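You operate a simulated robot arm through the tools that you are given. There is no shell and no other tool.

You run a simulated two-armed robot. Do the job below in one go: nothing can be reset, and whatever is moved stays where it is left.

TASK
Wipe the pale specks off the small winder, then load the mini black bobbin and wind it full.
Fine: use the felt block and put it back; roller arm away to load, then on; winder slider till FULL and left home. Leave the other controls and bobbins. Set down upright: small felt block. Where these are worked on the way, their far stop is far enough and under half their travel is too little: roller arm. What is to be rubbed or washed off counts as gone when no trace of it is left.

The check looks at the end state, three seconds after you hand in, the way a careful person would. Anything else that was tipped, shoved, dropped, spilled or broken makes it a failure.

THE ROBOT
Two 7-joint arms with fingered hands on one trunk that stands fixed in place. Base frame: the origin is at the foot of the trunk, x ahead of it, y to its left, z up. Units: mm, degrees, N and s.
The left shoulder is at [40, 147, 1179], the right one opposite. With the tool pointing down near the work surface each hand reaches from about 260 to 700 mm from the base axis, measured 20 degrees to its own side. Payload 4 kg a hand.
Tool frame (each hand has its own): the origin (TCP) lies between the finger pads and is the grasp point; the fingertips stand 26 mm ahead of it; z points along the fingers, y is the line along which they close. The gripper opens to 148 mm; its body begins 73 mm behind the TCP. The gripper is a hand of 3 fingers: y runs from the thumb to the fingers, the wrist lies at [0, 0, -224] in the tool frame, and closing takes about 1.5 s.
Orientation is that of the tool frame in the base frame, as a unit quaternion [x, y, z, w]. With the fingers straight down and closing along the base's y, the tool's x points along the base's -x, its y along +y and its z along -z.

THE INTERFACE
- The arms move only by the tool step_arm. It takes "left_moves", "right_moves" or both (then of equal length, played together; a hand with none holds still); each is text: rows parted by semicolons, each of 6 numbers parted by spaces: the turn, a rotation vector about the tool's x, y, z in degrees, then the shift along the tool's x, y, z in mm. In form: wx wy wz x y z; .... A call has 1 to 20 rows; each row is the pose to reach, as a shift and turn from the pose commanded when the call began, along the tool's axes at that moment. "left_fingers" and "right_fingers" are, for a hand that has rows, the opening, from 0 (shut) to 1 (fully open), set as the call begins (left out, the last holds). A row lasts 0.2 s, in which the tool goes at most 50 mm and 8.6 degrees; a call with a longer step from one row to the next is refused whole, and so is a gripper value outside its range. Where a pose cannot be reached the arm comes as near as it can. A force on the tool above 40 N (or 10 N above the force at the start of the call, whichever is more), or a blocked arm, ends the call early, and 0.2 s more pass. The fingers move at their own pace (about 108 mm/s each) and stop on an object; they squeeze with about 22 N. The grip force told is the motor's: it shows also when the fingers shut on nothing. Time passes only in rows, and 0.2 s behind the last, so rows that repeat a pose let the fingers close. The reply holds the time, the measured pose of the TCP, the force on the tool along the base axes, the opening and the grip force, in the units named above and with some noise, with the torque about the TCP (base axes, N m) and any sound that the robot's microphone picked up.
- Cameras (640 x 400 px; columns grow to the right, rows downward): "scene" is now at [89.5, 45.4, 1404.2]; the picture's right is [0.61, -0.79, -0.00], its down [-0.52, -0.40, -0.76] and it looks along [0.60, 0.46, -0.65] (base axes); focal length 317 px, centre (320, 200). "left" rides on the left gripper at [-68, -39, -90] in its tool frame; the picture's right is [0.50, -0.87, 0.00], its down [0.66, 0.38, -0.65] and it looks along [0.57, 0.33, 0.76] (tool axes); focal length 222 px, centre (320, 200). "right" rides on the right gripper at [68, -39, -90] in its tool frame; the picture's right is [0.50, 0.87, 0.00], its down [-0.66, 0.38, -0.65] and it looks along [-0.57, 0.33, 0.76] (tool axes); focal length 222 px, centre (320, 200). There is no depth. A picture from a camera that has moved, and an enlarged one, comes with that camera's place and axes in the base frame and with its lens. The place of the scene camera against the robot may be out by one fixed shift of up to 12 mm in any direction.
- grab_frame(camera): a new picture of that camera. No time passes.
- raise_lower(by): moves the trunk up (or, below 0, down) by that many mm; the arms and the scene camera ride with it, the base frame stays. It gives what a move gives, with no picture.
- curl_fingers(finger1, finger2, thumb_bend, hand): sets how far each is bent, from 0 (flat) to 1 (curled in); at 0.3 the hand is open as for a grip, at 0.7 the pads meet at the TCP. One left out holds its place. A second passes; each finger stops where it meets its share of the squeeze, and holds until it gets a number again. A gripper value or a shape takes the hand back. It gives what a move gives, with no picture; readings hold the bend of each and the force on the fingers (four entries, about 0 where the hand has none), thumb and palm.
- preshape(shape, hand): the hand has 3 fingers and takes this shape, open, in about a second: jaw (thumb against the fingers, like two jaws); tri (thumb and two fingers); tip (a fingertip pinch); poke (one finger out to press); point (the index stretched); flat (the hand flat); cup (the hand cupped); fist (a fist). The gripper value then closes the fingers along that shape, each until it touches; the sizes above hold for jaw. It gives what a move gives, with no picture.
- aim_head(pan, tilt): turns the head with the scene camera to pan (to the left, within 86 degrees either way) and tilt (down, from -29 to 69), counted from straight ahead of the robot. It gives what a move gives.
- inspect(camera, box): a new picture of the part [left, top, right, bottom] of that camera's present view, enlarged. No time passes.
- close_job(): hands the job in; it is judged then, once.

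Nothing tells you positions but the pictures and the camera data. Unless the task says otherwise, let go and move clear before handing in.

The tools are called after ">>>" as name(argument=value, ...) on one line, values as JSON. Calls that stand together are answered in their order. step_arm: Moves the arms, as the interface text tells. Its arguments: {"type":"object","properties":{"left_moves":{"type":"string"},"left_fingers":{"type":"number"},"right_moves":{"type":"string"},"right_fingers":{"type":"number"}},"required":[]} The other tools are called the same way: raise_lower (by) moves the trunk up or down; preshape (shape, hand) gives the hand a shape; curl_fingers (finger1, finger2, thumb_bend, hand) moves the fingers one by one; aim_head (pan, tilt) turns the head that bears the scene camera; grab_frame (camera) takes a picture; inspect (camera, box) takes an enlarged picture of a part of a camera's view; close_job () hands the job in.

At the start:

```text
t: 0.0
left_ee_pos: [383.1, 403.8, 1096.2]
left_ee_rot: [0.0, 1.0, 0.0, 0.001]
left_contact_force: [0.5, 0.8, 0.3]
left_ft_torque: [0.0, 0.03, -0.02]
left_finger_gap: 147.9
left_gripper_force: 0.0
left_shape: jaw
left_bend: [0.3, 0.3, 0.3]
left_finger forces: [0.1, 0.1, 0.0, 0.0, 0.0, 0.0]
right_ee_pos: [451.5, 15.2, 1022.1]
right_ee_rot: [0.001, 1.0, 0.0, -0.001]
right_contact_force: [-0.2, -0.4, 0.4]
right_ft_torque: [-0.03, 0.01, 0.03]
right_finger_gap: 147.7
right_gripper_force: 0.0
right_shape: jaw
right_bend: [0.3, 0.3, 0.3]
right_finger forces: [0.1, 0.0, 0.0, 0.1, 0.0, 0.0]
trunk travel left (down, up): [-350.0, 156.0]
head pan, tilt (commanded): [37.9, 40.8]
```

scene: 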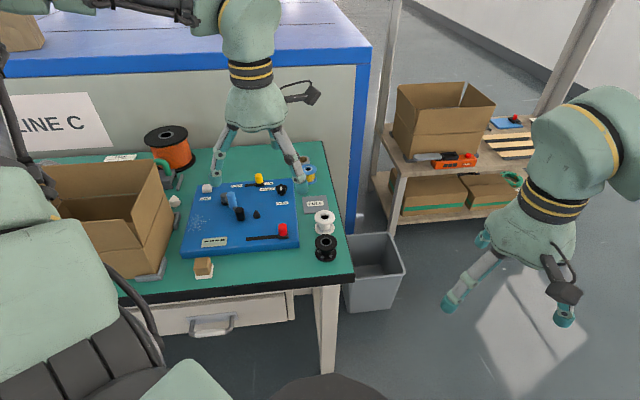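
right: 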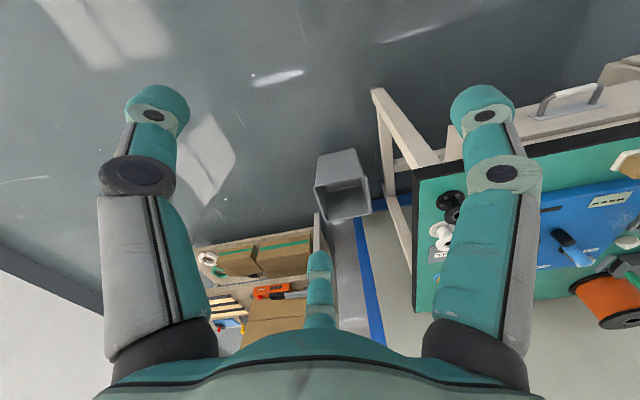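
left: 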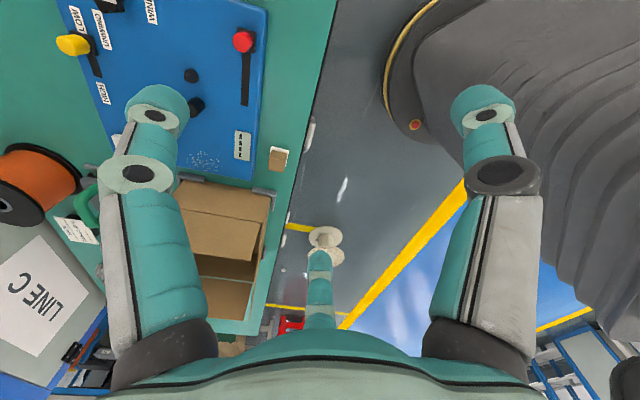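

I see a blue winder panel on a green table, with a felt block near its front edge, bobbins to the right and pale specks at the panel's left. I'll look closer before moving anything.

>>> inspect(camera="scene", box=[170, 160, 360, 280])

>>> inspect(camera="left", box=[40, 0, 320, 180])

>>> inspect(camera="right", box=[400, 130, 640, 320])

```text
3.33 times, centred on (265, 220) of scene
camera zoom: at [89.5, 45.4, 1404.2], right [0.61, -0.79, 0.0], down [-0.52, -0.4, -0.76], along [0.6, 0.46, -0.65], focal length 1056 px, centre (503, 133)
```

zoom: 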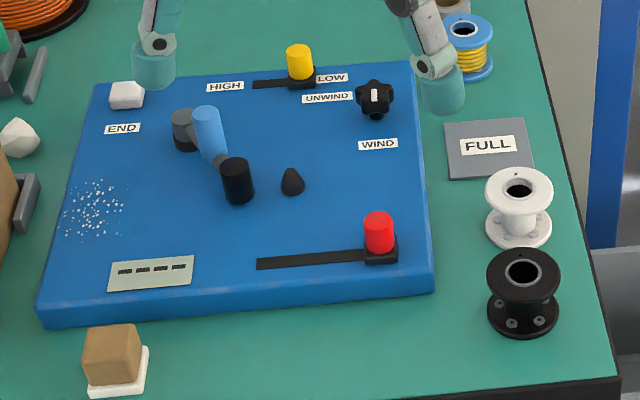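

```text
2.22 times, centred on (180, 90) of left
camera zoom: at [451.1, 362.1, 1187.2], right [-0.5, -0.87, 0.0], down [-0.66, 0.38, 0.65], along [-0.57, 0.33, -0.76], focal length 494 px, centre (631, 444)
```

zoom: 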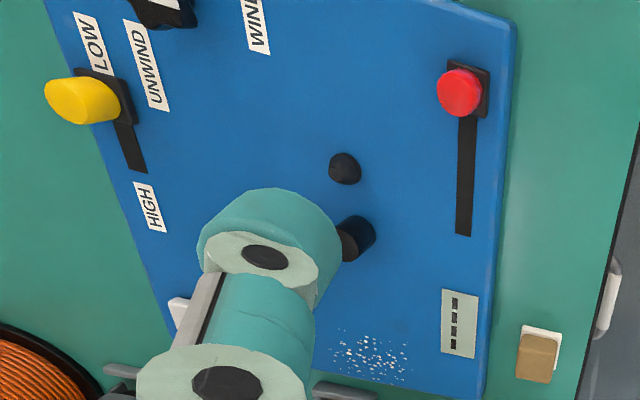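

```text
2.11 times, centred on (520, 225) of right
camera zoom: at [383.6, -25.3, 1113.9], right [-0.5, 0.87, 0.0], down [0.66, 0.38, 0.65], along [0.57, 0.33, -0.76], focal length 468 px, centre (-101, 147)
```

zoom: 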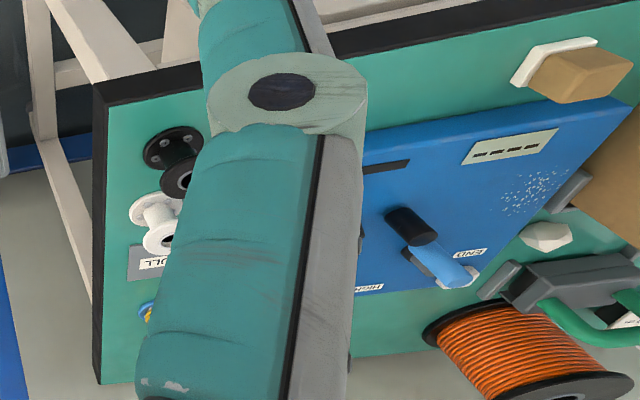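

The panel seems to sit about 450–550 mm ahead-left of the base, near z≈830. I'll move the left hand up and aside for a clear view from the scene camera.

>>> step_arm(left_moves="0 0 0 0 0 -45; 0 0 0 15 30 -80; 0 0 0 30 70 -104; 0 0 0 45 110 -104; 0 0 0 60 150 -104; 0 0 0 75 190 -104; 0 0 0 75 190 -104")

>>> grab_frame(camera="scene")

>>> grab_frame(camera="left")

```text
t: 1.6
left_ee_pos: [310.8, 590.0, 1202.2]
left_ee_rot: [-0.001, 1.0, 0.0, 0.001]
left_contact_force: [0.2, 0.4, 0.8]
left_ft_torque: [0.03, 0.02, -0.01]
left_finger_gap: 147.9
left_gripper_force: 0.1
left_shape: jaw
left_bend: [0.3, 0.3, 0.3]
left_finger forces: [0.1, 0.0, 0.0, 0.0, 0.1, 0.0]
right_ee_pos: [452.0, 13.8, 1022.3]
right_ee_rot: [0.001, 1.0, 0.001, 0.0]
right_contact_force: [-0.1, 0.2, 0.3]
right_ft_torque: [0.0, 0.0, 0.01]
right_finger_gap: 147.8
right_gripper_force: 0.0
right_shape: jaw
right_bend: [0.3, 0.3, 0.3]
right_finger forces: [0.0, 0.1, 0.1, 0.0, 0.0, 0.1]
trunk travel left (down, up): [-350.0, 156.0]
head pan, tilt (commanded): [37.9, 40.8]
```

```text
taken
camera scene: at [89.8, 44.8, 1404.3], right [0.61, -0.79, 0.0], down [-0.52, -0.4, -0.76], along [0.6, 0.46, -0.65], focal length 317 px, centre (320, 200)
```

scene: 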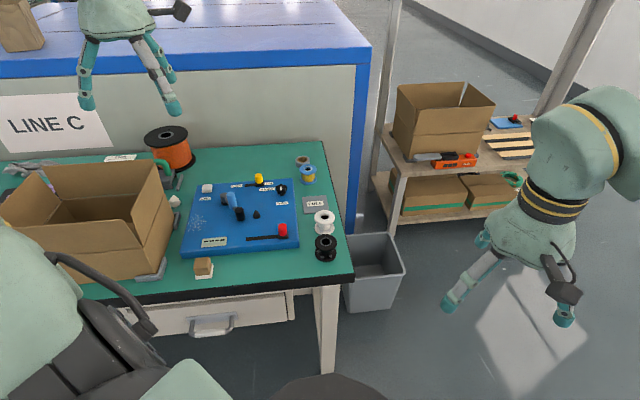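

```text
taken
camera left: at [379.3, 550.0, 1293.3], right [-0.5, -0.87, 0.0], down [-0.66, 0.38, 0.65], along [-0.57, 0.33, -0.76], focal length 222 px, centre (320, 200)
```

left: 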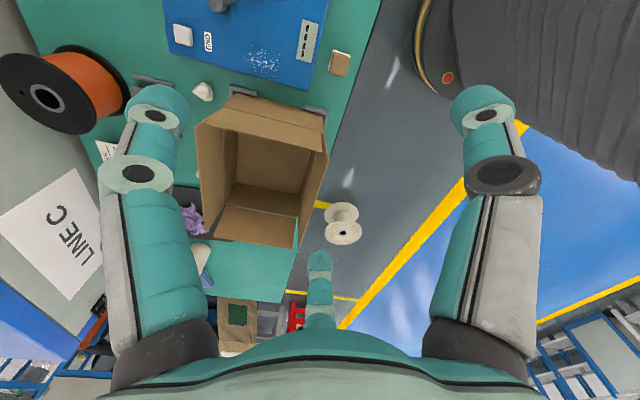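

>>> inspect(camera="scene", box=[170, 140, 350, 280])

>>> inspect(camera="scene", box=[180, 165, 300, 240])

>>> inspect(camera="scene", box=[230, 180, 350, 265])

>>> inspect(camera="scene", box=[390, 70, 540, 200])

```text
2.86 times, centred on (260, 210) of scene
camera zoom: at [89.8, 44.8, 1404.3], right [0.61, -0.79, 0.0], down [-0.52, -0.4, -0.76], along [0.6, 0.46, -0.65], focal length 905 px, centre (491, 171)
```

zoom: 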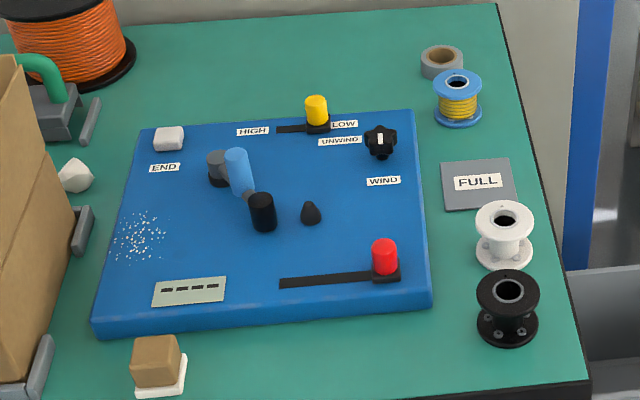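

```text
5.33 times, centred on (240, 202) of scene
camera zoom: at [89.8, 44.8, 1404.3], right [0.61, -0.79, 0.0], down [-0.52, -0.4, -0.76], along [0.6, 0.46, -0.65], focal length 1689 px, centre (747, 187)
```

zoom: 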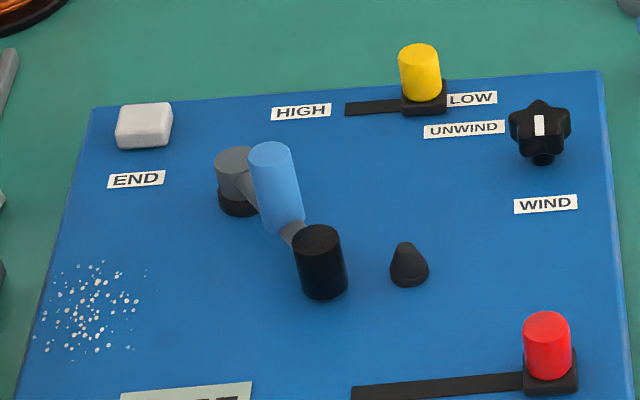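

```text
4.71 times, centred on (290, 222) of scene
camera zoom: at [89.8, 44.8, 1404.3], right [0.61, -0.79, 0.0], down [-0.52, -0.4, -0.76], along [0.6, 0.46, -0.65], focal length 1491 px, centre (461, 94)
```

zoom: 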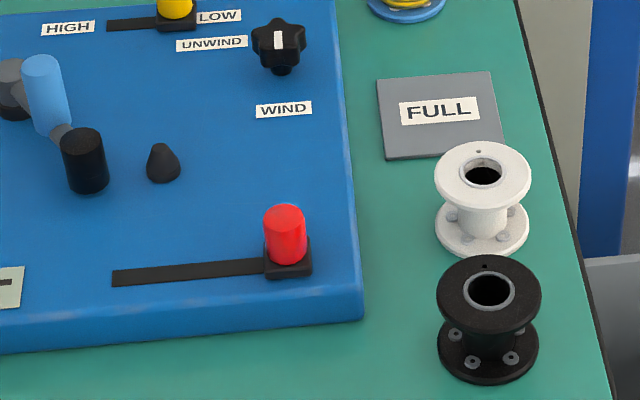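

```text
3.08 times, centred on (465, 135) of scene
camera zoom: at [89.8, 44.8, 1404.3], right [0.61, -0.79, 0.0], down [-0.52, -0.4, -0.76], along [0.6, 0.46, -0.65], focal length 975 px, centre (-126, 400)
```

zoom: 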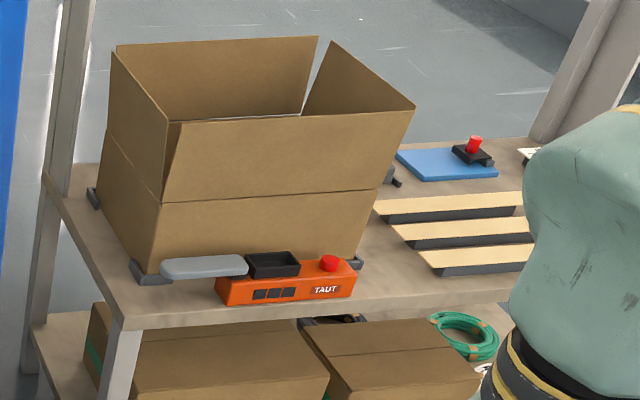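

The roller arm (grey pivot, blue grip, black roller), the spindle, the sliders and the bobbins are all visible now. I'll zoom the left camera for a second line of sight to triangulate heights.

>>> inspect(camera="left", box=[130, 0, 400, 120])

>>> grab_frame(camera="right")

```text
2.37 times, centred on (265, 60) of left
camera zoom: at [379.3, 550.0, 1293.3], right [-0.5, -0.87, 0.0], down [-0.66, 0.38, 0.65], along [-0.57, 0.33, -0.76], focal length 526 px, centre (450, 532)
```

zoom: 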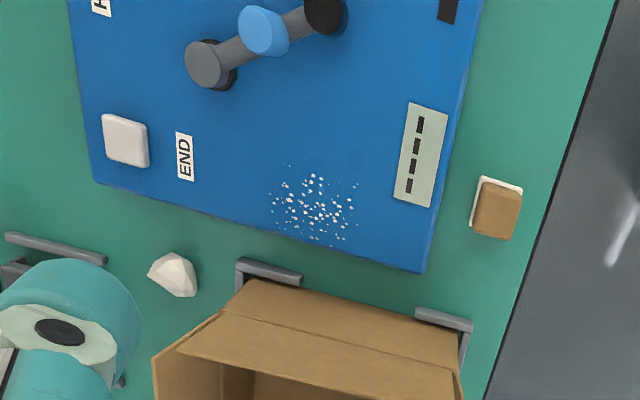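

```text
taken
camera right: at [383.7, -25.8, 1113.8], right [-0.5, 0.87, 0.0], down [0.66, 0.38, 0.65], along [0.57, 0.33, -0.76], focal length 222 px, centre (320, 200)
```

right: 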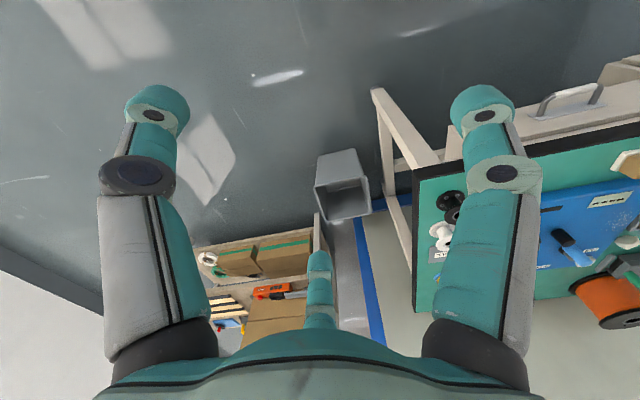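

Triangulating puts the panel top near z≈795, turned 45° (its front edge runs along (0.7,-0.7)). The felt block is near (283,555), the specks near (364,683), the spindle near (482,572) and the black bobbin near (511,353). I'll check the box beside the work, since it limits the hand.

>>> inspect(camera="scene", box=[0, 130, 220, 310])

>>> inspect(camera="left", box=[150, 0, 400, 330])

```text
2.22 times, centred on (110, 220) of scene
camera zoom: at [89.8, 44.8, 1404.3], right [0.61, -0.79, 0.0], down [-0.52, -0.4, -0.76], along [0.6, 0.46, -0.65], focal length 704 px, centre (787, 156)
```

zoom: 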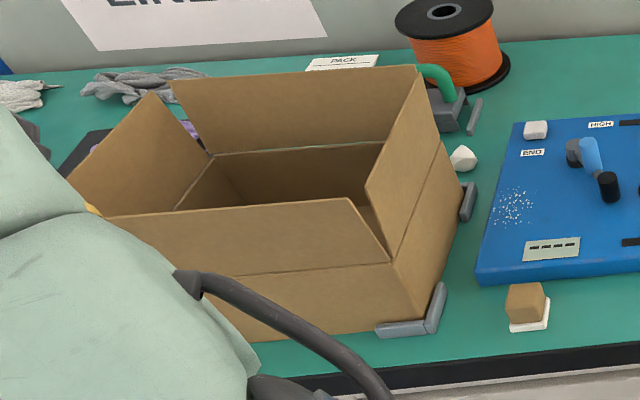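

```text
1.21 times, centred on (275, 165) of left
camera zoom: at [379.3, 550.0, 1293.3], right [-0.5, -0.87, 0.0], down [-0.66, 0.38, 0.65], along [-0.57, 0.33, -0.76], focal length 269 px, centre (374, 242)
```

zoom: 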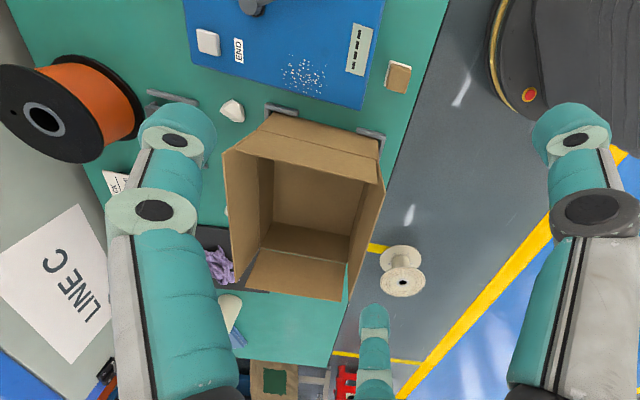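

The box body stands ~100 mm tall with raised flaps left of the specks. Before planning grasps I'll check the hand geometry and the felt block up close.

>>> inspect(camera="scene", box=[430, 80, 640, 340])

>>> inspect(camera="scene", box=[185, 250, 225, 285])

>>> inspect(camera="left", box=[310, 30, 370, 90])

```text
1.54 times, centred on (535, 210) of scene
camera zoom: at [89.8, 44.8, 1404.3], right [0.61, -0.79, 0.0], down [-0.52, -0.4, -0.76], along [0.6, 0.46, -0.65], focal length 487 px, centre (-11, 185)
```

zoom: 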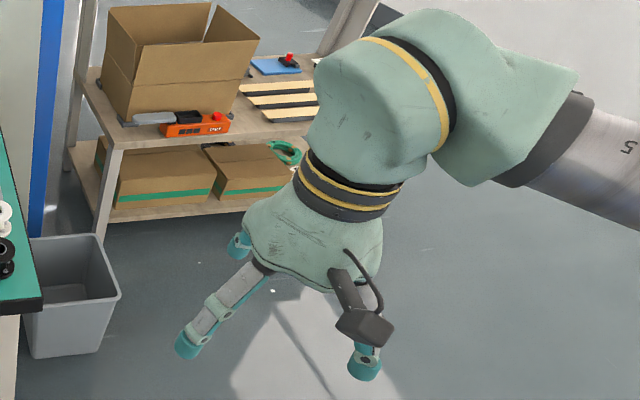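

```text
11.43 times, centred on (205, 268) of scene
camera zoom: at [89.8, 44.8, 1404.3], right [0.61, -0.79, 0.0], down [-0.52, -0.4, -0.76], along [0.6, 0.46, -0.65], focal length 3620 px, centre (1634, -571)
```

zoom: 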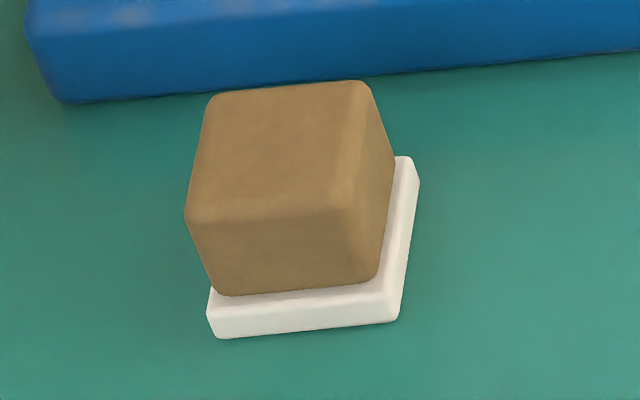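

```text
6.67 times, centred on (340, 60) of left
camera zoom: at [379.3, 550.0, 1293.3], right [-0.5, -0.87, 0.0], down [-0.66, 0.38, 0.65], along [-0.57, 0.33, -0.76], focal length 1481 px, centre (187, 1133)
```

zoom: 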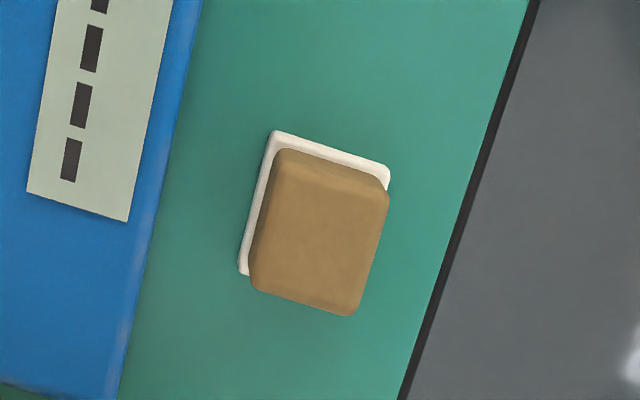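

The felt block is about 40×45 mm with a wooden top ~25 mm high on an ~8 mm pad. I'll look at the left hand's finger layout and test the reach over the block.

>>> inspect(camera="scene", box=[40, 0, 220, 120])

>>> step_arm(left_moves="0 0 -8 0 0 0; 0 0 -16 0 0 0; 0 0 -24 0 0 0; 0 0 -32 0 0 0; 0 0 -40 0 0 0; 0 0 -45 0 0 0; 0 0 -45 0 0 0")

>>> grab_frame(camera="left")

>>> grab_frame(camera="scene")

```text
3.33 times, centred on (130, 60) of scene
camera zoom: at [89.8, 44.8, 1404.3], right [0.61, -0.79, 0.0], down [-0.52, -0.4, -0.76], along [0.6, 0.46, -0.65], focal length 1056 px, centre (953, 667)
```

zoom: 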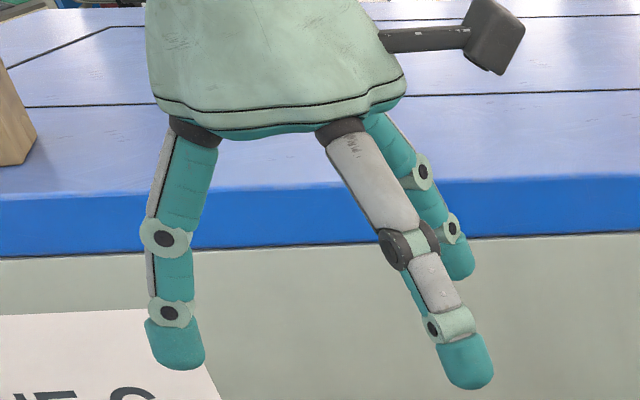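

```text
t: 3.2
left_ee_pos: [306.1, 591.9, 1200.9]
left_ee_rot: [-0.383, 0.924, 0.0, 0.0]
left_contact_force: [-0.4, 0.6, -0.1]
left_ft_torque: [-0.01, 0.01, 0.01]
left_finger_gap: 147.9
left_gripper_force: 0.1
left_shape: jaw
left_bend: [0.3, 0.3, 0.3]
left_finger forces: [0.0, 0.0, 0.0, 0.1, 0.0, 0.0]
right_ee_pos: [451.3, 14.2, 1022.9]
right_ee_rot: [0.0, 1.0, 0.0, -0.001]
right_contact_force: [0.2, -0.4, -0.4]
right_ft_torque: [0.02, 0.01, 0.0]
right_finger_gap: 148.0
right_gripper_force: 0.0
right_shape: jaw
right_bend: [0.3, 0.3, 0.3]
right_finger forces: [0.0, 0.0, 0.0, 0.0, 0.1, 0.0]
trunk travel left (down, up): [-350.0, 156.0]
head pan, tilt (commanded): [37.9, 40.8]
```

```text
taken
camera left: at [384.1, 611.3, 1291.9], right [0.26, -0.97, 0.0], down [-0.73, -0.2, 0.65], along [-0.63, -0.17, -0.76], focal length 222 px, centre (320, 200)
```

left: 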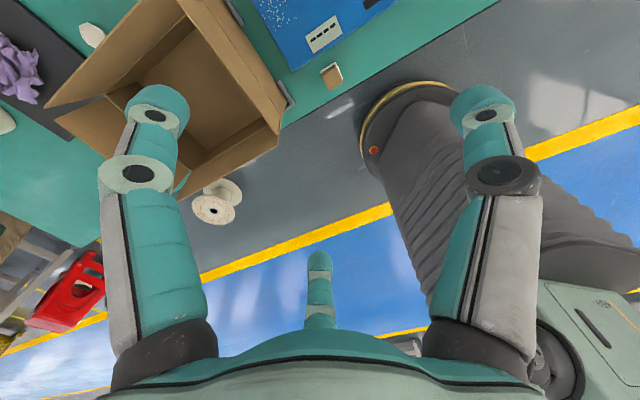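

```text
taken
camera scene: at [89.5, 45.4, 1404.2], right [0.61, -0.79, 0.0], down [-0.52, -0.4, -0.76], along [0.6, 0.46, -0.65], focal length 317 px, centre (320, 200)
```

scene: 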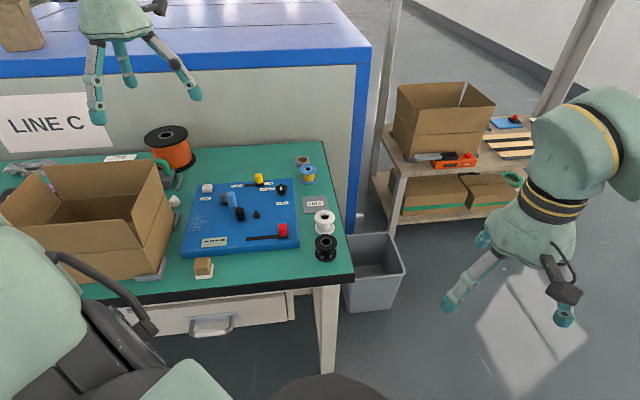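

The three fingers seem to sit at 120° around the palm. I'll test how the shapes close, here in free air.

>>> step_arm(left_moves="0 0 0 0 0 0; 0 0 0 0 0 0; 0 0 0 0 0 0; 0 0 0 0 0 0", left_fingers=0.3)

>>> grab_frame(camera="left")

>>> preshape(shape="tip", hand="left")

>>> grab_frame(camera="left")

>>> preshape(shape="tri", hand="left")

>>> grab_frame(camera="left")

```text
t: 4.2
left_ee_pos: [307.3, 592.8, 1202.3]
left_ee_rot: [-0.383, 0.924, 0.0, 0.0]
left_contact_force: [-1.0, -0.1, 0.2]
left_ft_torque: [0.03, -0.03, -0.03]
left_finger_gap: 45.0
left_gripper_force: 0.1
left_shape: jaw
left_bend: [0.77, 0.77, 0.7]
left_finger forces: [0.0, 0.1, 0.0, 0.0, 0.0, 0.1]
right_ee_pos: [451.4, 14.7, 1023.6]
right_ee_rot: [0.0, 1.0, 0.0, 0.0]
right_contact_force: [-1.7, -0.3, 0.3]
right_ft_torque: [0.01, 0.0, 0.0]
right_finger_gap: 148.0
right_gripper_force: 0.1
right_shape: jaw
right_bend: [0.3, 0.3, 0.3]
right_finger forces: [0.0, 0.0, 0.0, 0.1, 0.0, 0.1]
trunk travel left (down, up): [-350.0, 156.0]
head pan, tilt (commanded): [37.9, 40.8]
```

```text
taken
camera left: at [384.1, 611.2, 1291.8], right [0.26, -0.97, 0.0], down [-0.73, -0.2, 0.65], along [-0.63, -0.17, -0.76], focal length 222 px, centre (320, 200)
```

left: 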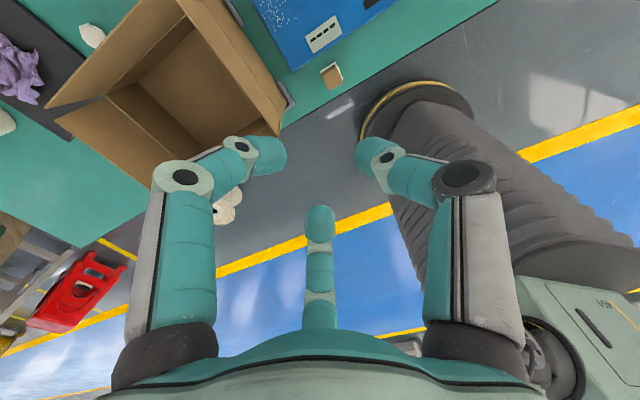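

```text
t: 5.1
left_ee_pos: [307.6, 592.5, 1200.1]
left_ee_rot: [-0.383, 0.924, 0.0, 0.0]
left_contact_force: [0.8, 0.1, -0.4]
left_ft_torque: [0.03, -0.02, -0.02]
left_finger_gap: 147.9
left_gripper_force: 0.1
left_shape: tip
left_bend: [0.3, 0.3, 0.3]
left_finger forces: [0.1, 0.0, 0.1, 0.1, 0.1, 0.1]
right_ee_pos: [450.8, 13.7, 1022.7]
right_ee_rot: [0.001, 1.0, 0.0, 0.0]
right_contact_force: [-0.7, 0.1, -0.4]
right_ft_torque: [0.0, -0.02, -0.01]
right_finger_gap: 148.1
right_gripper_force: 0.0
right_shape: jaw
right_bend: [0.3, 0.3, 0.3]
right_finger forces: [0.1, 0.1, 0.0, 0.0, 0.0, 0.0]
trunk travel left (down, up): [-350.0, 156.0]
head pan, tilt (commanded): [37.9, 40.8]
```

```text
taken
camera left: at [384.1, 611.2, 1291.8], right [0.26, -0.97, 0.0], down [-0.73, -0.2, 0.65], along [-0.63, -0.17, -0.76], focal length 222 px, centre (320, 200)
```

left: 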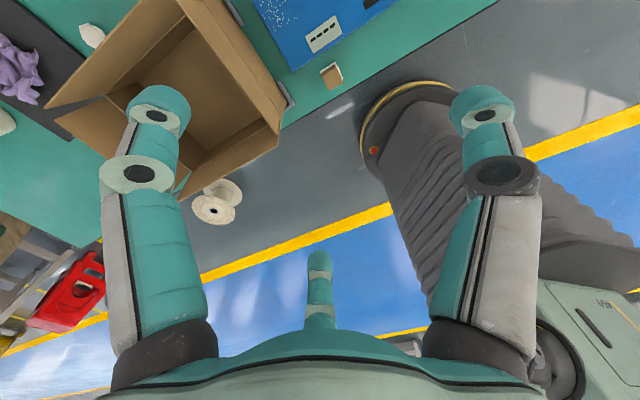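

```text
t: 6.0
left_ee_pos: [307.7, 592.9, 1201.1]
left_ee_rot: [-0.382, 0.924, 0.0, 0.0]
left_contact_force: [-0.7, 0.3, -0.8]
left_ft_torque: [0.0, -0.01, 0.03]
left_finger_gap: 147.7
left_gripper_force: 0.0
left_shape: tri
left_bend: [0.3, 0.3, 0.3]
left_finger forces: [0.1, 0.0, 0.0, 0.1, 0.0, 0.0]
right_ee_pos: [451.0, 14.7, 1023.2]
right_ee_rot: [0.001, 1.0, 0.0, 0.0]
right_contact_force: [1.3, -0.1, -0.1]
right_ft_torque: [0.02, -0.01, 0.03]
right_finger_gap: 147.8
right_gripper_force: 0.0
right_shape: jaw
right_bend: [0.3, 0.3, 0.3]
right_finger forces: [0.0, 0.0, 0.0, 0.0, 0.0, 0.0]
trunk travel left (down, up): [-350.0, 156.0]
head pan, tilt (commanded): [37.9, 40.8]
```

```text
taken
camera left: at [384.1, 611.2, 1291.8], right [0.26, -0.97, 0.0], down [-0.73, -0.2, 0.65], along [-0.63, -0.17, -0.76], focal length 222 px, centre (320, 200)
```

left: 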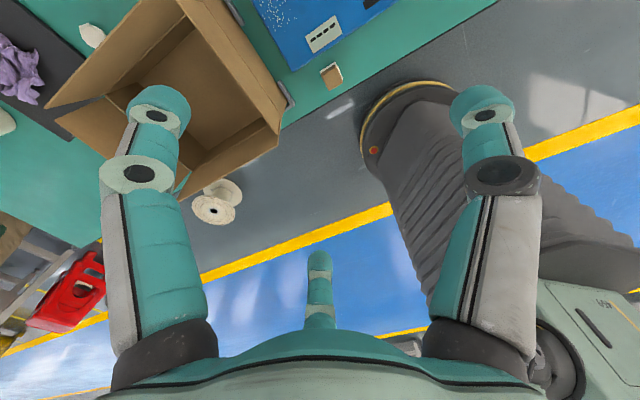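

All shapes close radially toward the tool axis, like a three-jaw chuck, with tips ~27 mm ahead of the TCP. Next I'll go above the felt block at z≈900 and refine its position with the hand camera.

>>> preshape(shape="jaw", hand="left")

>>> step_arm(left_moves="0 0 0 10 -3 45; 0 0 0 20 -6 90; 0 0 0 30 -9 135; 0 0 0 39 -12 180; 0 0 0 39 -12 225; 0 0 0 39 -12 270; 0 0 0 39 -12 300; 0 0 0 39 -12 300; 0 0 0 39 -12 300")

>>> grab_frame(camera="left")

>>> grab_frame(camera="scene")

```text
t: 6.9
left_ee_pos: [307.4, 592.7, 1200.3]
left_ee_rot: [-0.382, 0.924, -0.001, 0.0]
left_contact_force: [-0.5, 0.2, -0.5]
left_ft_torque: [-0.02, 0.01, 0.01]
left_finger_gap: 147.7
left_gripper_force: 0.1
left_shape: jaw
left_bend: [0.3, 0.3, 0.3]
left_finger forces: [0.0, 0.1, 0.0, 0.0, 0.0, 0.1]
right_ee_pos: [450.0, 14.6, 1024.2]
right_ee_rot: [0.001, 1.0, 0.001, 0.001]
right_contact_force: [0.2, 0.8, -0.7]
right_ft_torque: [0.0, 0.01, 0.03]
right_finger_gap: 147.9
right_gripper_force: 0.0
right_shape: jaw
right_bend: [0.3, 0.3, 0.3]
right_finger forces: [0.0, 0.0, 0.0, 0.1, 0.0, 0.0]
trunk travel left (down, up): [-350.0, 156.0]
head pan, tilt (commanded): [37.9, 40.8]
```

```text
t: 8.9
left_ee_pos: [286.0, 557.0, 899.3]
left_ee_rot: [-0.382, 0.924, 0.0, 0.001]
left_contact_force: [0.3, -0.7, -0.5]
left_ft_torque: [0.01, 0.03, -0.02]
left_finger_gap: 147.9
left_gripper_force: 0.1
left_shape: jaw
left_bend: [0.3, 0.3, 0.3]
left_finger forces: [0.0, 0.0, 0.0, 0.1, 0.0, 0.0]
right_ee_pos: [451.3, 14.8, 1022.7]
right_ee_rot: [0.001, 1.0, 0.001, 0.0]
right_contact_force: [-0.1, -0.5, 0.3]
right_ft_torque: [0.03, -0.02, -0.01]
right_finger_gap: 147.8
right_gripper_force: 0.1
right_shape: jaw
right_bend: [0.3, 0.3, 0.3]
right_finger forces: [0.0, 0.0, 0.0, 0.0, 0.0, 0.0]
trunk travel left (down, up): [-350.0, 156.0]
head pan, tilt (commanded): [37.9, 40.8]
```

```text
taken
camera left: at [363.4, 576.7, 990.4], right [0.26, -0.97, 0.0], down [-0.73, -0.2, 0.65], along [-0.63, -0.17, -0.76], focal length 222 px, centre (320, 200)
```

left: 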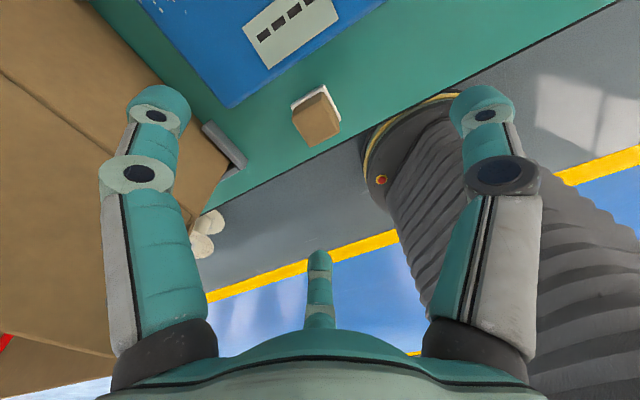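

```text
taken
camera scene: at [89.5, 45.5, 1404.3], right [0.61, -0.79, 0.0], down [-0.52, -0.4, -0.76], along [0.6, 0.46, -0.65], focal length 317 px, centre (320, 200)
```

scene: 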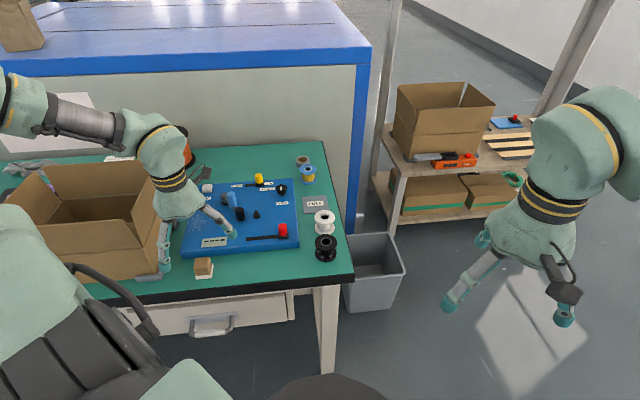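

The hand hovers near the block at z≈899 without trouble. I'll zoom in to refine the block's centre.

>>> inspect(camera="left", box=[270, 60, 370, 160])

>>> inspect(camera="left", box=[90, 0, 400, 130])

```text
4.00 times, centred on (320, 110) of left
camera zoom: at [363.4, 576.7, 990.4], right [0.26, -0.97, 0.0], down [-0.73, -0.2, 0.65], along [-0.63, -0.17, -0.76], focal length 888 px, centre (320, 560)
```

zoom: 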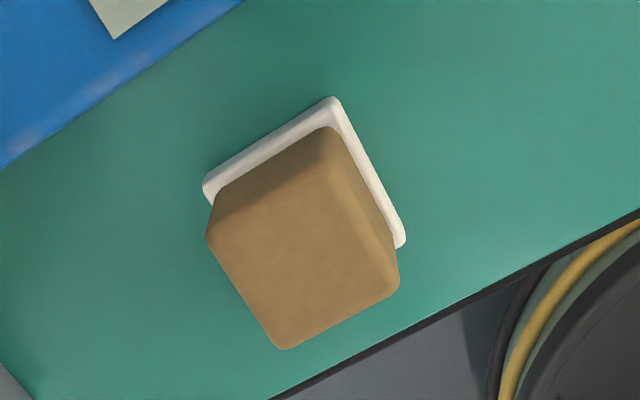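

```text
2.06 times, centred on (245, 65) of left
camera zoom: at [363.4, 576.7, 990.4], right [0.26, -0.97, 0.0], down [-0.73, -0.2, 0.65], along [-0.63, -0.17, -0.76], focal length 459 px, centre (475, 479)
```

zoom: 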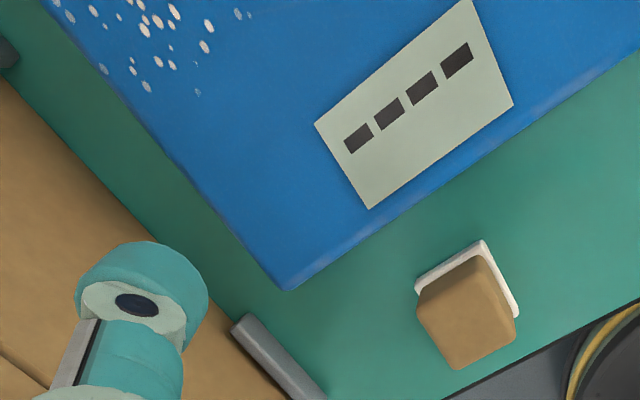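

The block centre works out to about e1=-191, e2=601 (table frame: e1 to the right along the front edge, e2 toward the back), aligned with the panel. I'll turn the hand 90° so the thumb comes from the front and the fingers clear the panel edge.

>>> step_arm(left_moves="0 0 8 0 0 0; 0 0 16 0 0 0; 0 0 24 0 0 0; 0 0 32 0 0 0; 0 0 40 0 0 0; 0 0 48 0 0 0; 0 0 56 0 0 0; 0 0 64 0 0 0; 0 0 72 0 0 0; 0 0 80 0 0 0; 0 0 88 -2 0 0; 0 0 90 -4.3 1.2 0; 0 0 90 -4.3 1.2 0")

>>> grab_frame(camera="left")

>>> grab_frame(camera="scene")

```text
t: 11.7
left_ee_pos: [291.3, 560.4, 899.9]
left_ee_rot: [0.383, 0.924, 0.0, 0.0]
left_contact_force: [-0.2, 1.0, 0.7]
left_ft_torque: [0.05, 0.05, 0.0]
left_finger_gap: 148.1
left_gripper_force: 0.1
left_shape: jaw
left_bend: [0.3, 0.3, 0.3]
left_finger forces: [0.0, 0.0, 0.0, 0.1, 0.0, 0.0]
right_ee_pos: [452.0, 14.7, 1021.7]
right_ee_rot: [0.001, 1.0, 0.001, 0.0]
right_contact_force: [-0.5, 0.0, -0.7]
right_ft_torque: [0.02, 0.0, 0.01]
right_finger_gap: 147.9
right_gripper_force: 0.0
right_shape: jaw
right_bend: [0.3, 0.3, 0.3]
right_finger forces: [0.0, 0.1, 0.0, 0.0, 0.0, 0.0]
trunk travel left (down, up): [-350.0, 156.0]
head pan, tilt (commanded): [37.9, 40.8]
```

```text
taken
camera left: at [312.6, 483.4, 990.2], right [-0.97, -0.26, 0.0], down [-0.2, 0.73, 0.65], along [-0.17, 0.63, -0.76], focal length 222 px, centre (320, 200)
```

left: 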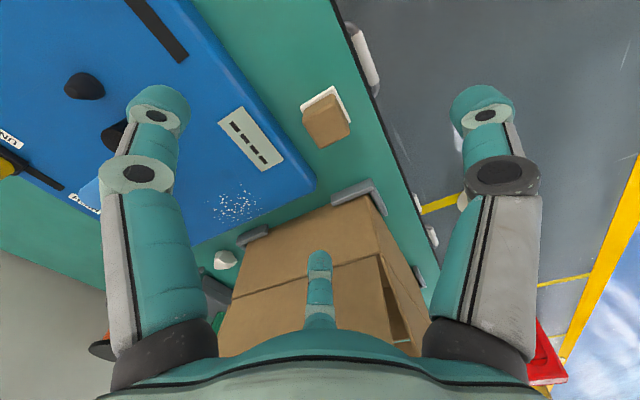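

```text
taken
camera scene: at [89.4, 45.4, 1404.3], right [0.61, -0.79, 0.0], down [-0.52, -0.4, -0.76], along [0.6, 0.46, -0.65], focal length 317 px, centre (320, 200)
```

scene: 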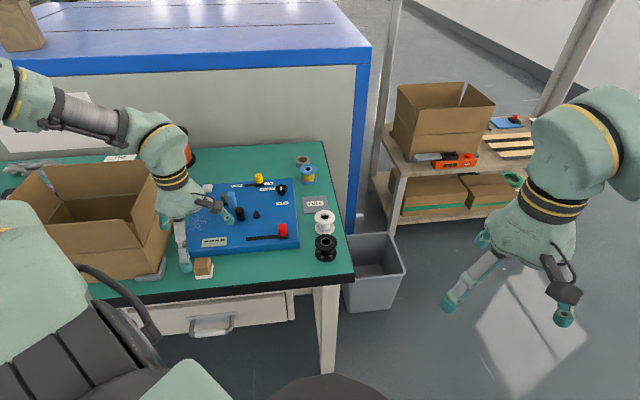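

The new orientation works. I'll triangulate the block again from this view.

>>> inspect(camera="left", box=[280, 70, 380, 170])

>>> inspect(camera="left", box=[50, 0, 330, 250])

```text
4.00 times, centred on (330, 120) of left
camera zoom: at [312.6, 483.4, 990.2], right [-0.97, -0.26, 0.0], down [-0.2, 0.73, 0.65], along [-0.17, 0.63, -0.76], focal length 888 px, centre (280, 520)
```

zoom: 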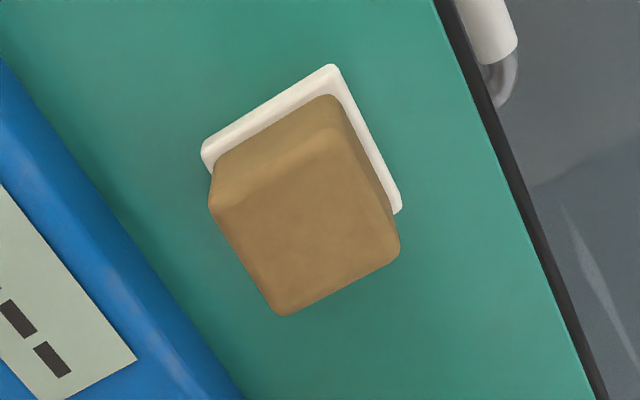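

```text
1.60 times, centred on (190, 125) of left
camera zoom: at [312.6, 483.4, 990.2], right [-0.97, -0.26, 0.0], down [-0.2, 0.73, 0.65], along [-0.17, 0.63, -0.76], focal length 355 px, centre (528, 320)
```

zoom: 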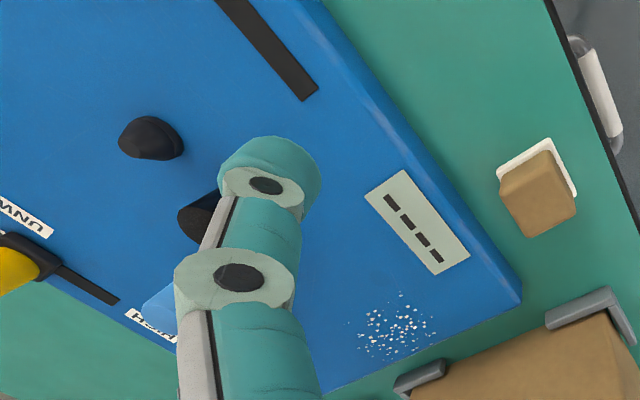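

Combining the two views, the table is at z≈760, the panel top ≈789, and the block is centred at e1≈-193, e2≈598 with its top ≈797. I'll narrow the fingers and go down over the block.

>>> step_arm(left_moves="0 0 0 2 -2 0; 0 0 0 4.5 -4.2 0; 0 0 0 4.5 -4.2 0; 0 0 0 4.5 -4.2 30; 0 0 0 4.5 -4.2 50; 0 0 0 4.5 -4.2 70; 0 0 0 4.5 -4.2 70", left_fingers=0.5)

>>> grab_frame(camera="left")

>>> inspect(camera="scene", box=[140, 180, 300, 300])

```text
t: 13.3
left_ee_pos: [283.3, 563.0, 830.5]
left_ee_rot: [0.383, 0.924, 0.0, 0.0]
left_contact_force: [0.3, 0.9, 0.1]
left_ft_torque: [-0.01, -0.01, 0.03]
left_finger_gap: 74.3
left_gripper_force: 0.1
left_shape: jaw
left_bend: [0.36, 0.36, 0.7]
left_finger forces: [0.0, 0.1, 0.0, 0.0, 0.0, 0.1]
right_ee_pos: [451.8, 15.0, 1023.1]
right_ee_rot: [0.0, 1.0, 0.0, 0.0]
right_contact_force: [-0.5, 0.3, -0.7]
right_ft_torque: [0.01, -0.01, 0.0]
right_finger_gap: 147.9
right_gripper_force: 0.1
right_shape: jaw
right_bend: [0.3, 0.3, 0.3]
right_finger forces: [0.1, 0.0, 0.0, 0.0, 0.0, 0.1]
trunk travel left (down, up): [-350.0, 156.0]
head pan, tilt (commanded): [37.9, 40.8]
```

```text
taken
camera left: at [305.6, 485.8, 921.1], right [-0.97, -0.26, 0.0], down [-0.2, 0.73, 0.65], along [-0.17, 0.63, -0.76], focal length 222 px, centre (320, 200)
```

left: 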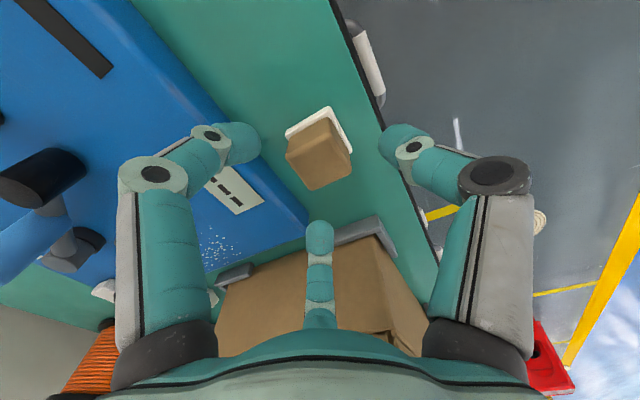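

```text
3.33 times, centred on (220, 240) of scene
camera zoom: at [89.5, 45.3, 1404.3], right [0.61, -0.79, 0.0], down [-0.52, -0.4, -0.76], along [0.6, 0.46, -0.65], focal length 1056 px, centre (653, 67)
```

zoom: 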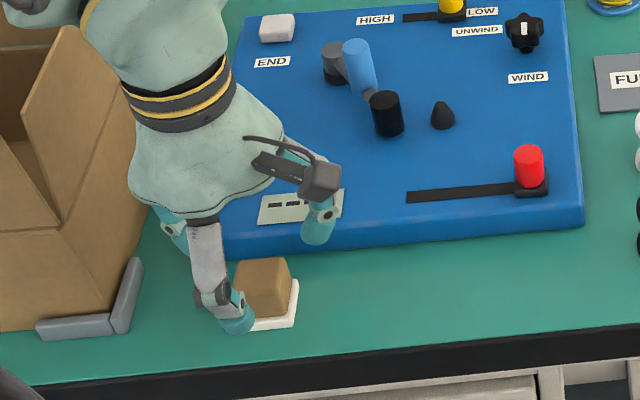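

The fingers straddle the block with clearance to the panel edge. I'll check centring before the last drop.

>>> inspect(camera="left", box=[190, 80, 450, 240])

```text
2.46 times, centred on (320, 160) of left
camera zoom: at [305.6, 485.8, 921.1], right [-0.97, -0.26, 0.0], down [-0.2, 0.73, 0.65], along [-0.17, 0.63, -0.76], focal length 547 px, centre (320, 298)
```

zoom: 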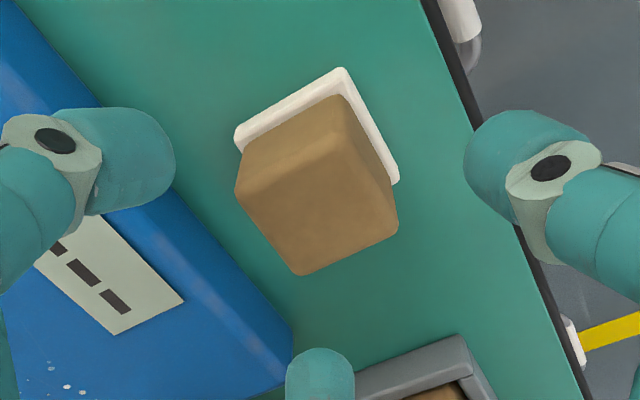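

The block is centred within about 2 mm. I'll lower to grip height and close.

>>> step_arm(left_moves="0 0 0 -2 -1 10; 0 0 0 -2 -1 20; 0 0 0 -2 -1 27; 0 0 0 -2 -1 27")

>>> step_arm(left_moves="0 0 0 0 0 0; 0 0 0 0 0 0; 0 0 0 0 0 0; 0 0 0 0 0 0; 0 0 0 0 0 0; 0 0 0 0 0 0", left_fingers=0.0)

>>> grab_frame(camera="left")

>>> inspect(camera="scene", box=[140, 180, 300, 300])

```text
t: 14.3
left_ee_pos: [285.6, 557.5, 803.4]
left_ee_rot: [0.383, 0.924, 0.0, -0.001]
left_contact_force: [0.3, -0.2, -0.2]
left_ft_torque: [0.03, 0.0, -0.02]
left_finger_gap: 74.4
left_gripper_force: 0.0
left_shape: jaw
left_bend: [0.36, 0.36, 0.7]
left_finger forces: [0.0, 0.1, 0.0, 0.1, 0.0, 0.0]
right_ee_pos: [451.6, 15.2, 1022.4]
right_ee_rot: [0.001, 1.0, 0.0, 0.0]
right_contact_force: [0.2, -0.3, 0.0]
right_ft_torque: [0.0, -0.01, 0.01]
right_finger_gap: 148.0
right_gripper_force: 0.0
right_shape: jaw
right_bend: [0.3, 0.3, 0.3]
right_finger forces: [0.1, 0.0, 0.0, 0.0, 0.0, 0.0]
trunk travel left (down, up): [-350.0, 156.0]
head pan, tilt (commanded): [37.9, 40.8]
```

```text
t: 15.7
left_ee_pos: [285.1, 558.1, 803.7]
left_ee_rot: [0.382, 0.924, 0.001, 0.0]
left_contact_force: [0.1, 0.0, -0.4]
left_ft_torque: [0.02, -0.04, 0.01]
left_finger_gap: 31.0
left_gripper_force: 22.3
left_shape: jaw
left_bend: [0.76, 0.76, 0.7]
left_finger forces: [17.2, 17.5, 0.0, 0.0, 18.9, 0.1]
right_ee_pos: [453.0, 13.7, 1022.6]
right_ee_rot: [0.001, 1.0, 0.0, 0.0]
right_contact_force: [-0.2, -0.5, -0.4]
right_ft_torque: [0.02, -0.02, 0.0]
right_finger_gap: 147.9
right_gripper_force: 0.0
right_shape: jaw
right_bend: [0.3, 0.3, 0.3]
right_finger forces: [0.0, 0.0, 0.0, 0.0, 0.1, 0.0]
trunk travel left (down, up): [-350.0, 156.0]
head pan, tilt (commanded): [37.9, 40.8]
```

```text
taken
camera left: at [306.7, 481.6, 894.2], right [-0.97, -0.26, 0.0], down [-0.2, 0.73, 0.65], along [-0.17, 0.63, -0.76], focal length 222 px, centre (320, 200)
```

left: 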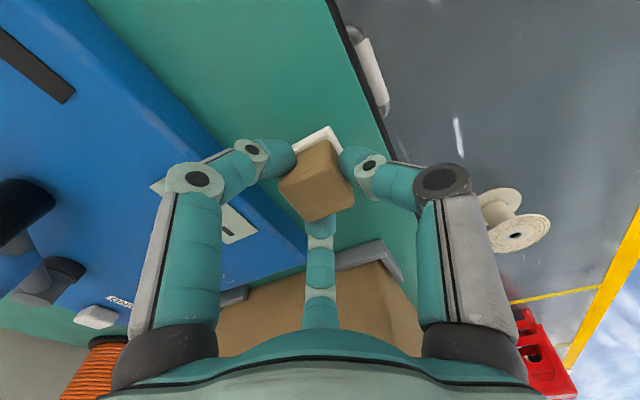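

```text
3.33 times, centred on (220, 240) of scene
camera zoom: at [89.5, 45.5, 1404.2], right [0.61, -0.79, 0.0], down [-0.52, -0.4, -0.76], along [0.6, 0.46, -0.65], focal length 1056 px, centre (653, 67)
```

zoom: 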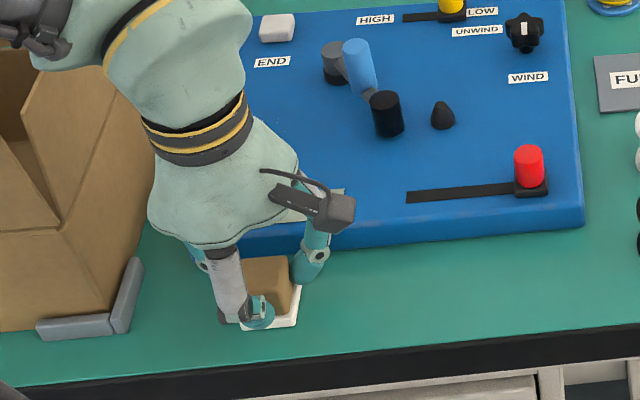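

The block is gripped by all three fingers at 31 mm gap and 22 N. I'll lift it a bit and check the hold.

>>> step_arm(left_moves="0 0 0 0 0 -15; 0 0 0 0 0 -35; 0 0 0 0 0 -60; 0 0 0 0 0 -60")

>>> grab_frame(camera="left")

>>> inspect(camera="scene", box=[140, 160, 300, 300])

```text
t: 16.7
left_ee_pos: [283.2, 561.6, 864.3]
left_ee_rot: [0.384, 0.923, 0.0, -0.001]
left_contact_force: [0.1, 0.0, 0.0]
left_ft_torque: [0.02, -0.04, -0.01]
left_finger_gap: 30.9
left_gripper_force: 22.5
left_shape: jaw
left_bend: [0.76, 0.76, 0.7]
left_finger forces: [17.3, 17.5, 0.0, 0.1, 18.8, 0.0]
right_ee_pos: [451.1, 14.0, 1022.8]
right_ee_rot: [0.001, 1.0, 0.0, 0.0]
right_contact_force: [0.8, -0.5, 0.0]
right_ft_torque: [-0.01, 0.01, 0.02]
right_finger_gap: 147.9
right_gripper_force: 0.1
right_shape: jaw
right_bend: [0.3, 0.3, 0.3]
right_finger forces: [0.2, 0.0, 0.1, 0.0, 0.0, 0.0]
trunk travel left (down, up): [-350.0, 156.0]
head pan, tilt (commanded): [37.9, 40.8]
```

```text
taken
camera left: at [304.7, 483.7, 954.7], right [-0.97, -0.26, 0.0], down [-0.2, 0.73, 0.65], along [-0.17, 0.63, -0.76], focal length 222 px, centre (320, 200)
```

left: 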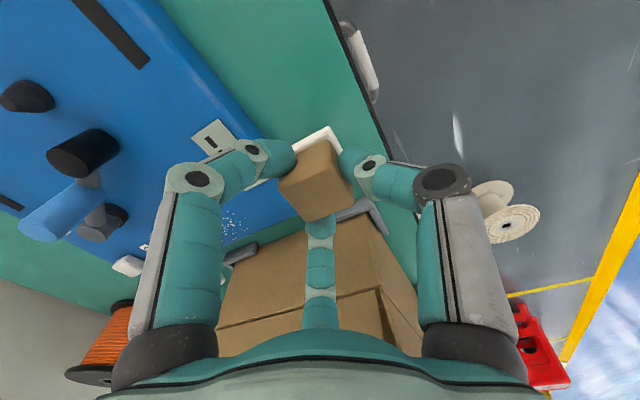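

```text
2.86 times, centred on (220, 230) of scene
camera zoom: at [89.7, 45.9, 1404.2], right [0.61, -0.79, 0.0], down [-0.52, -0.4, -0.76], along [0.6, 0.46, -0.65], focal length 905 px, centre (606, 114)
```

zoom: 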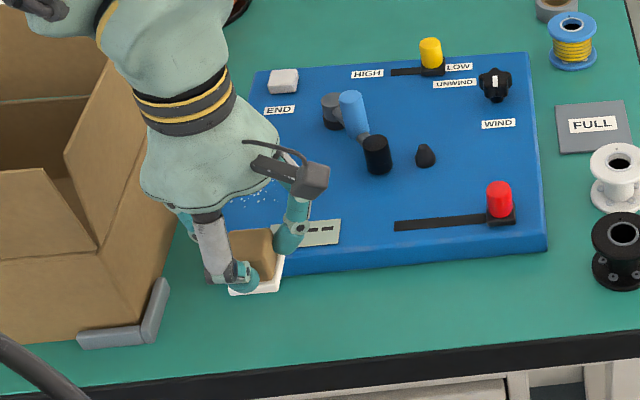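

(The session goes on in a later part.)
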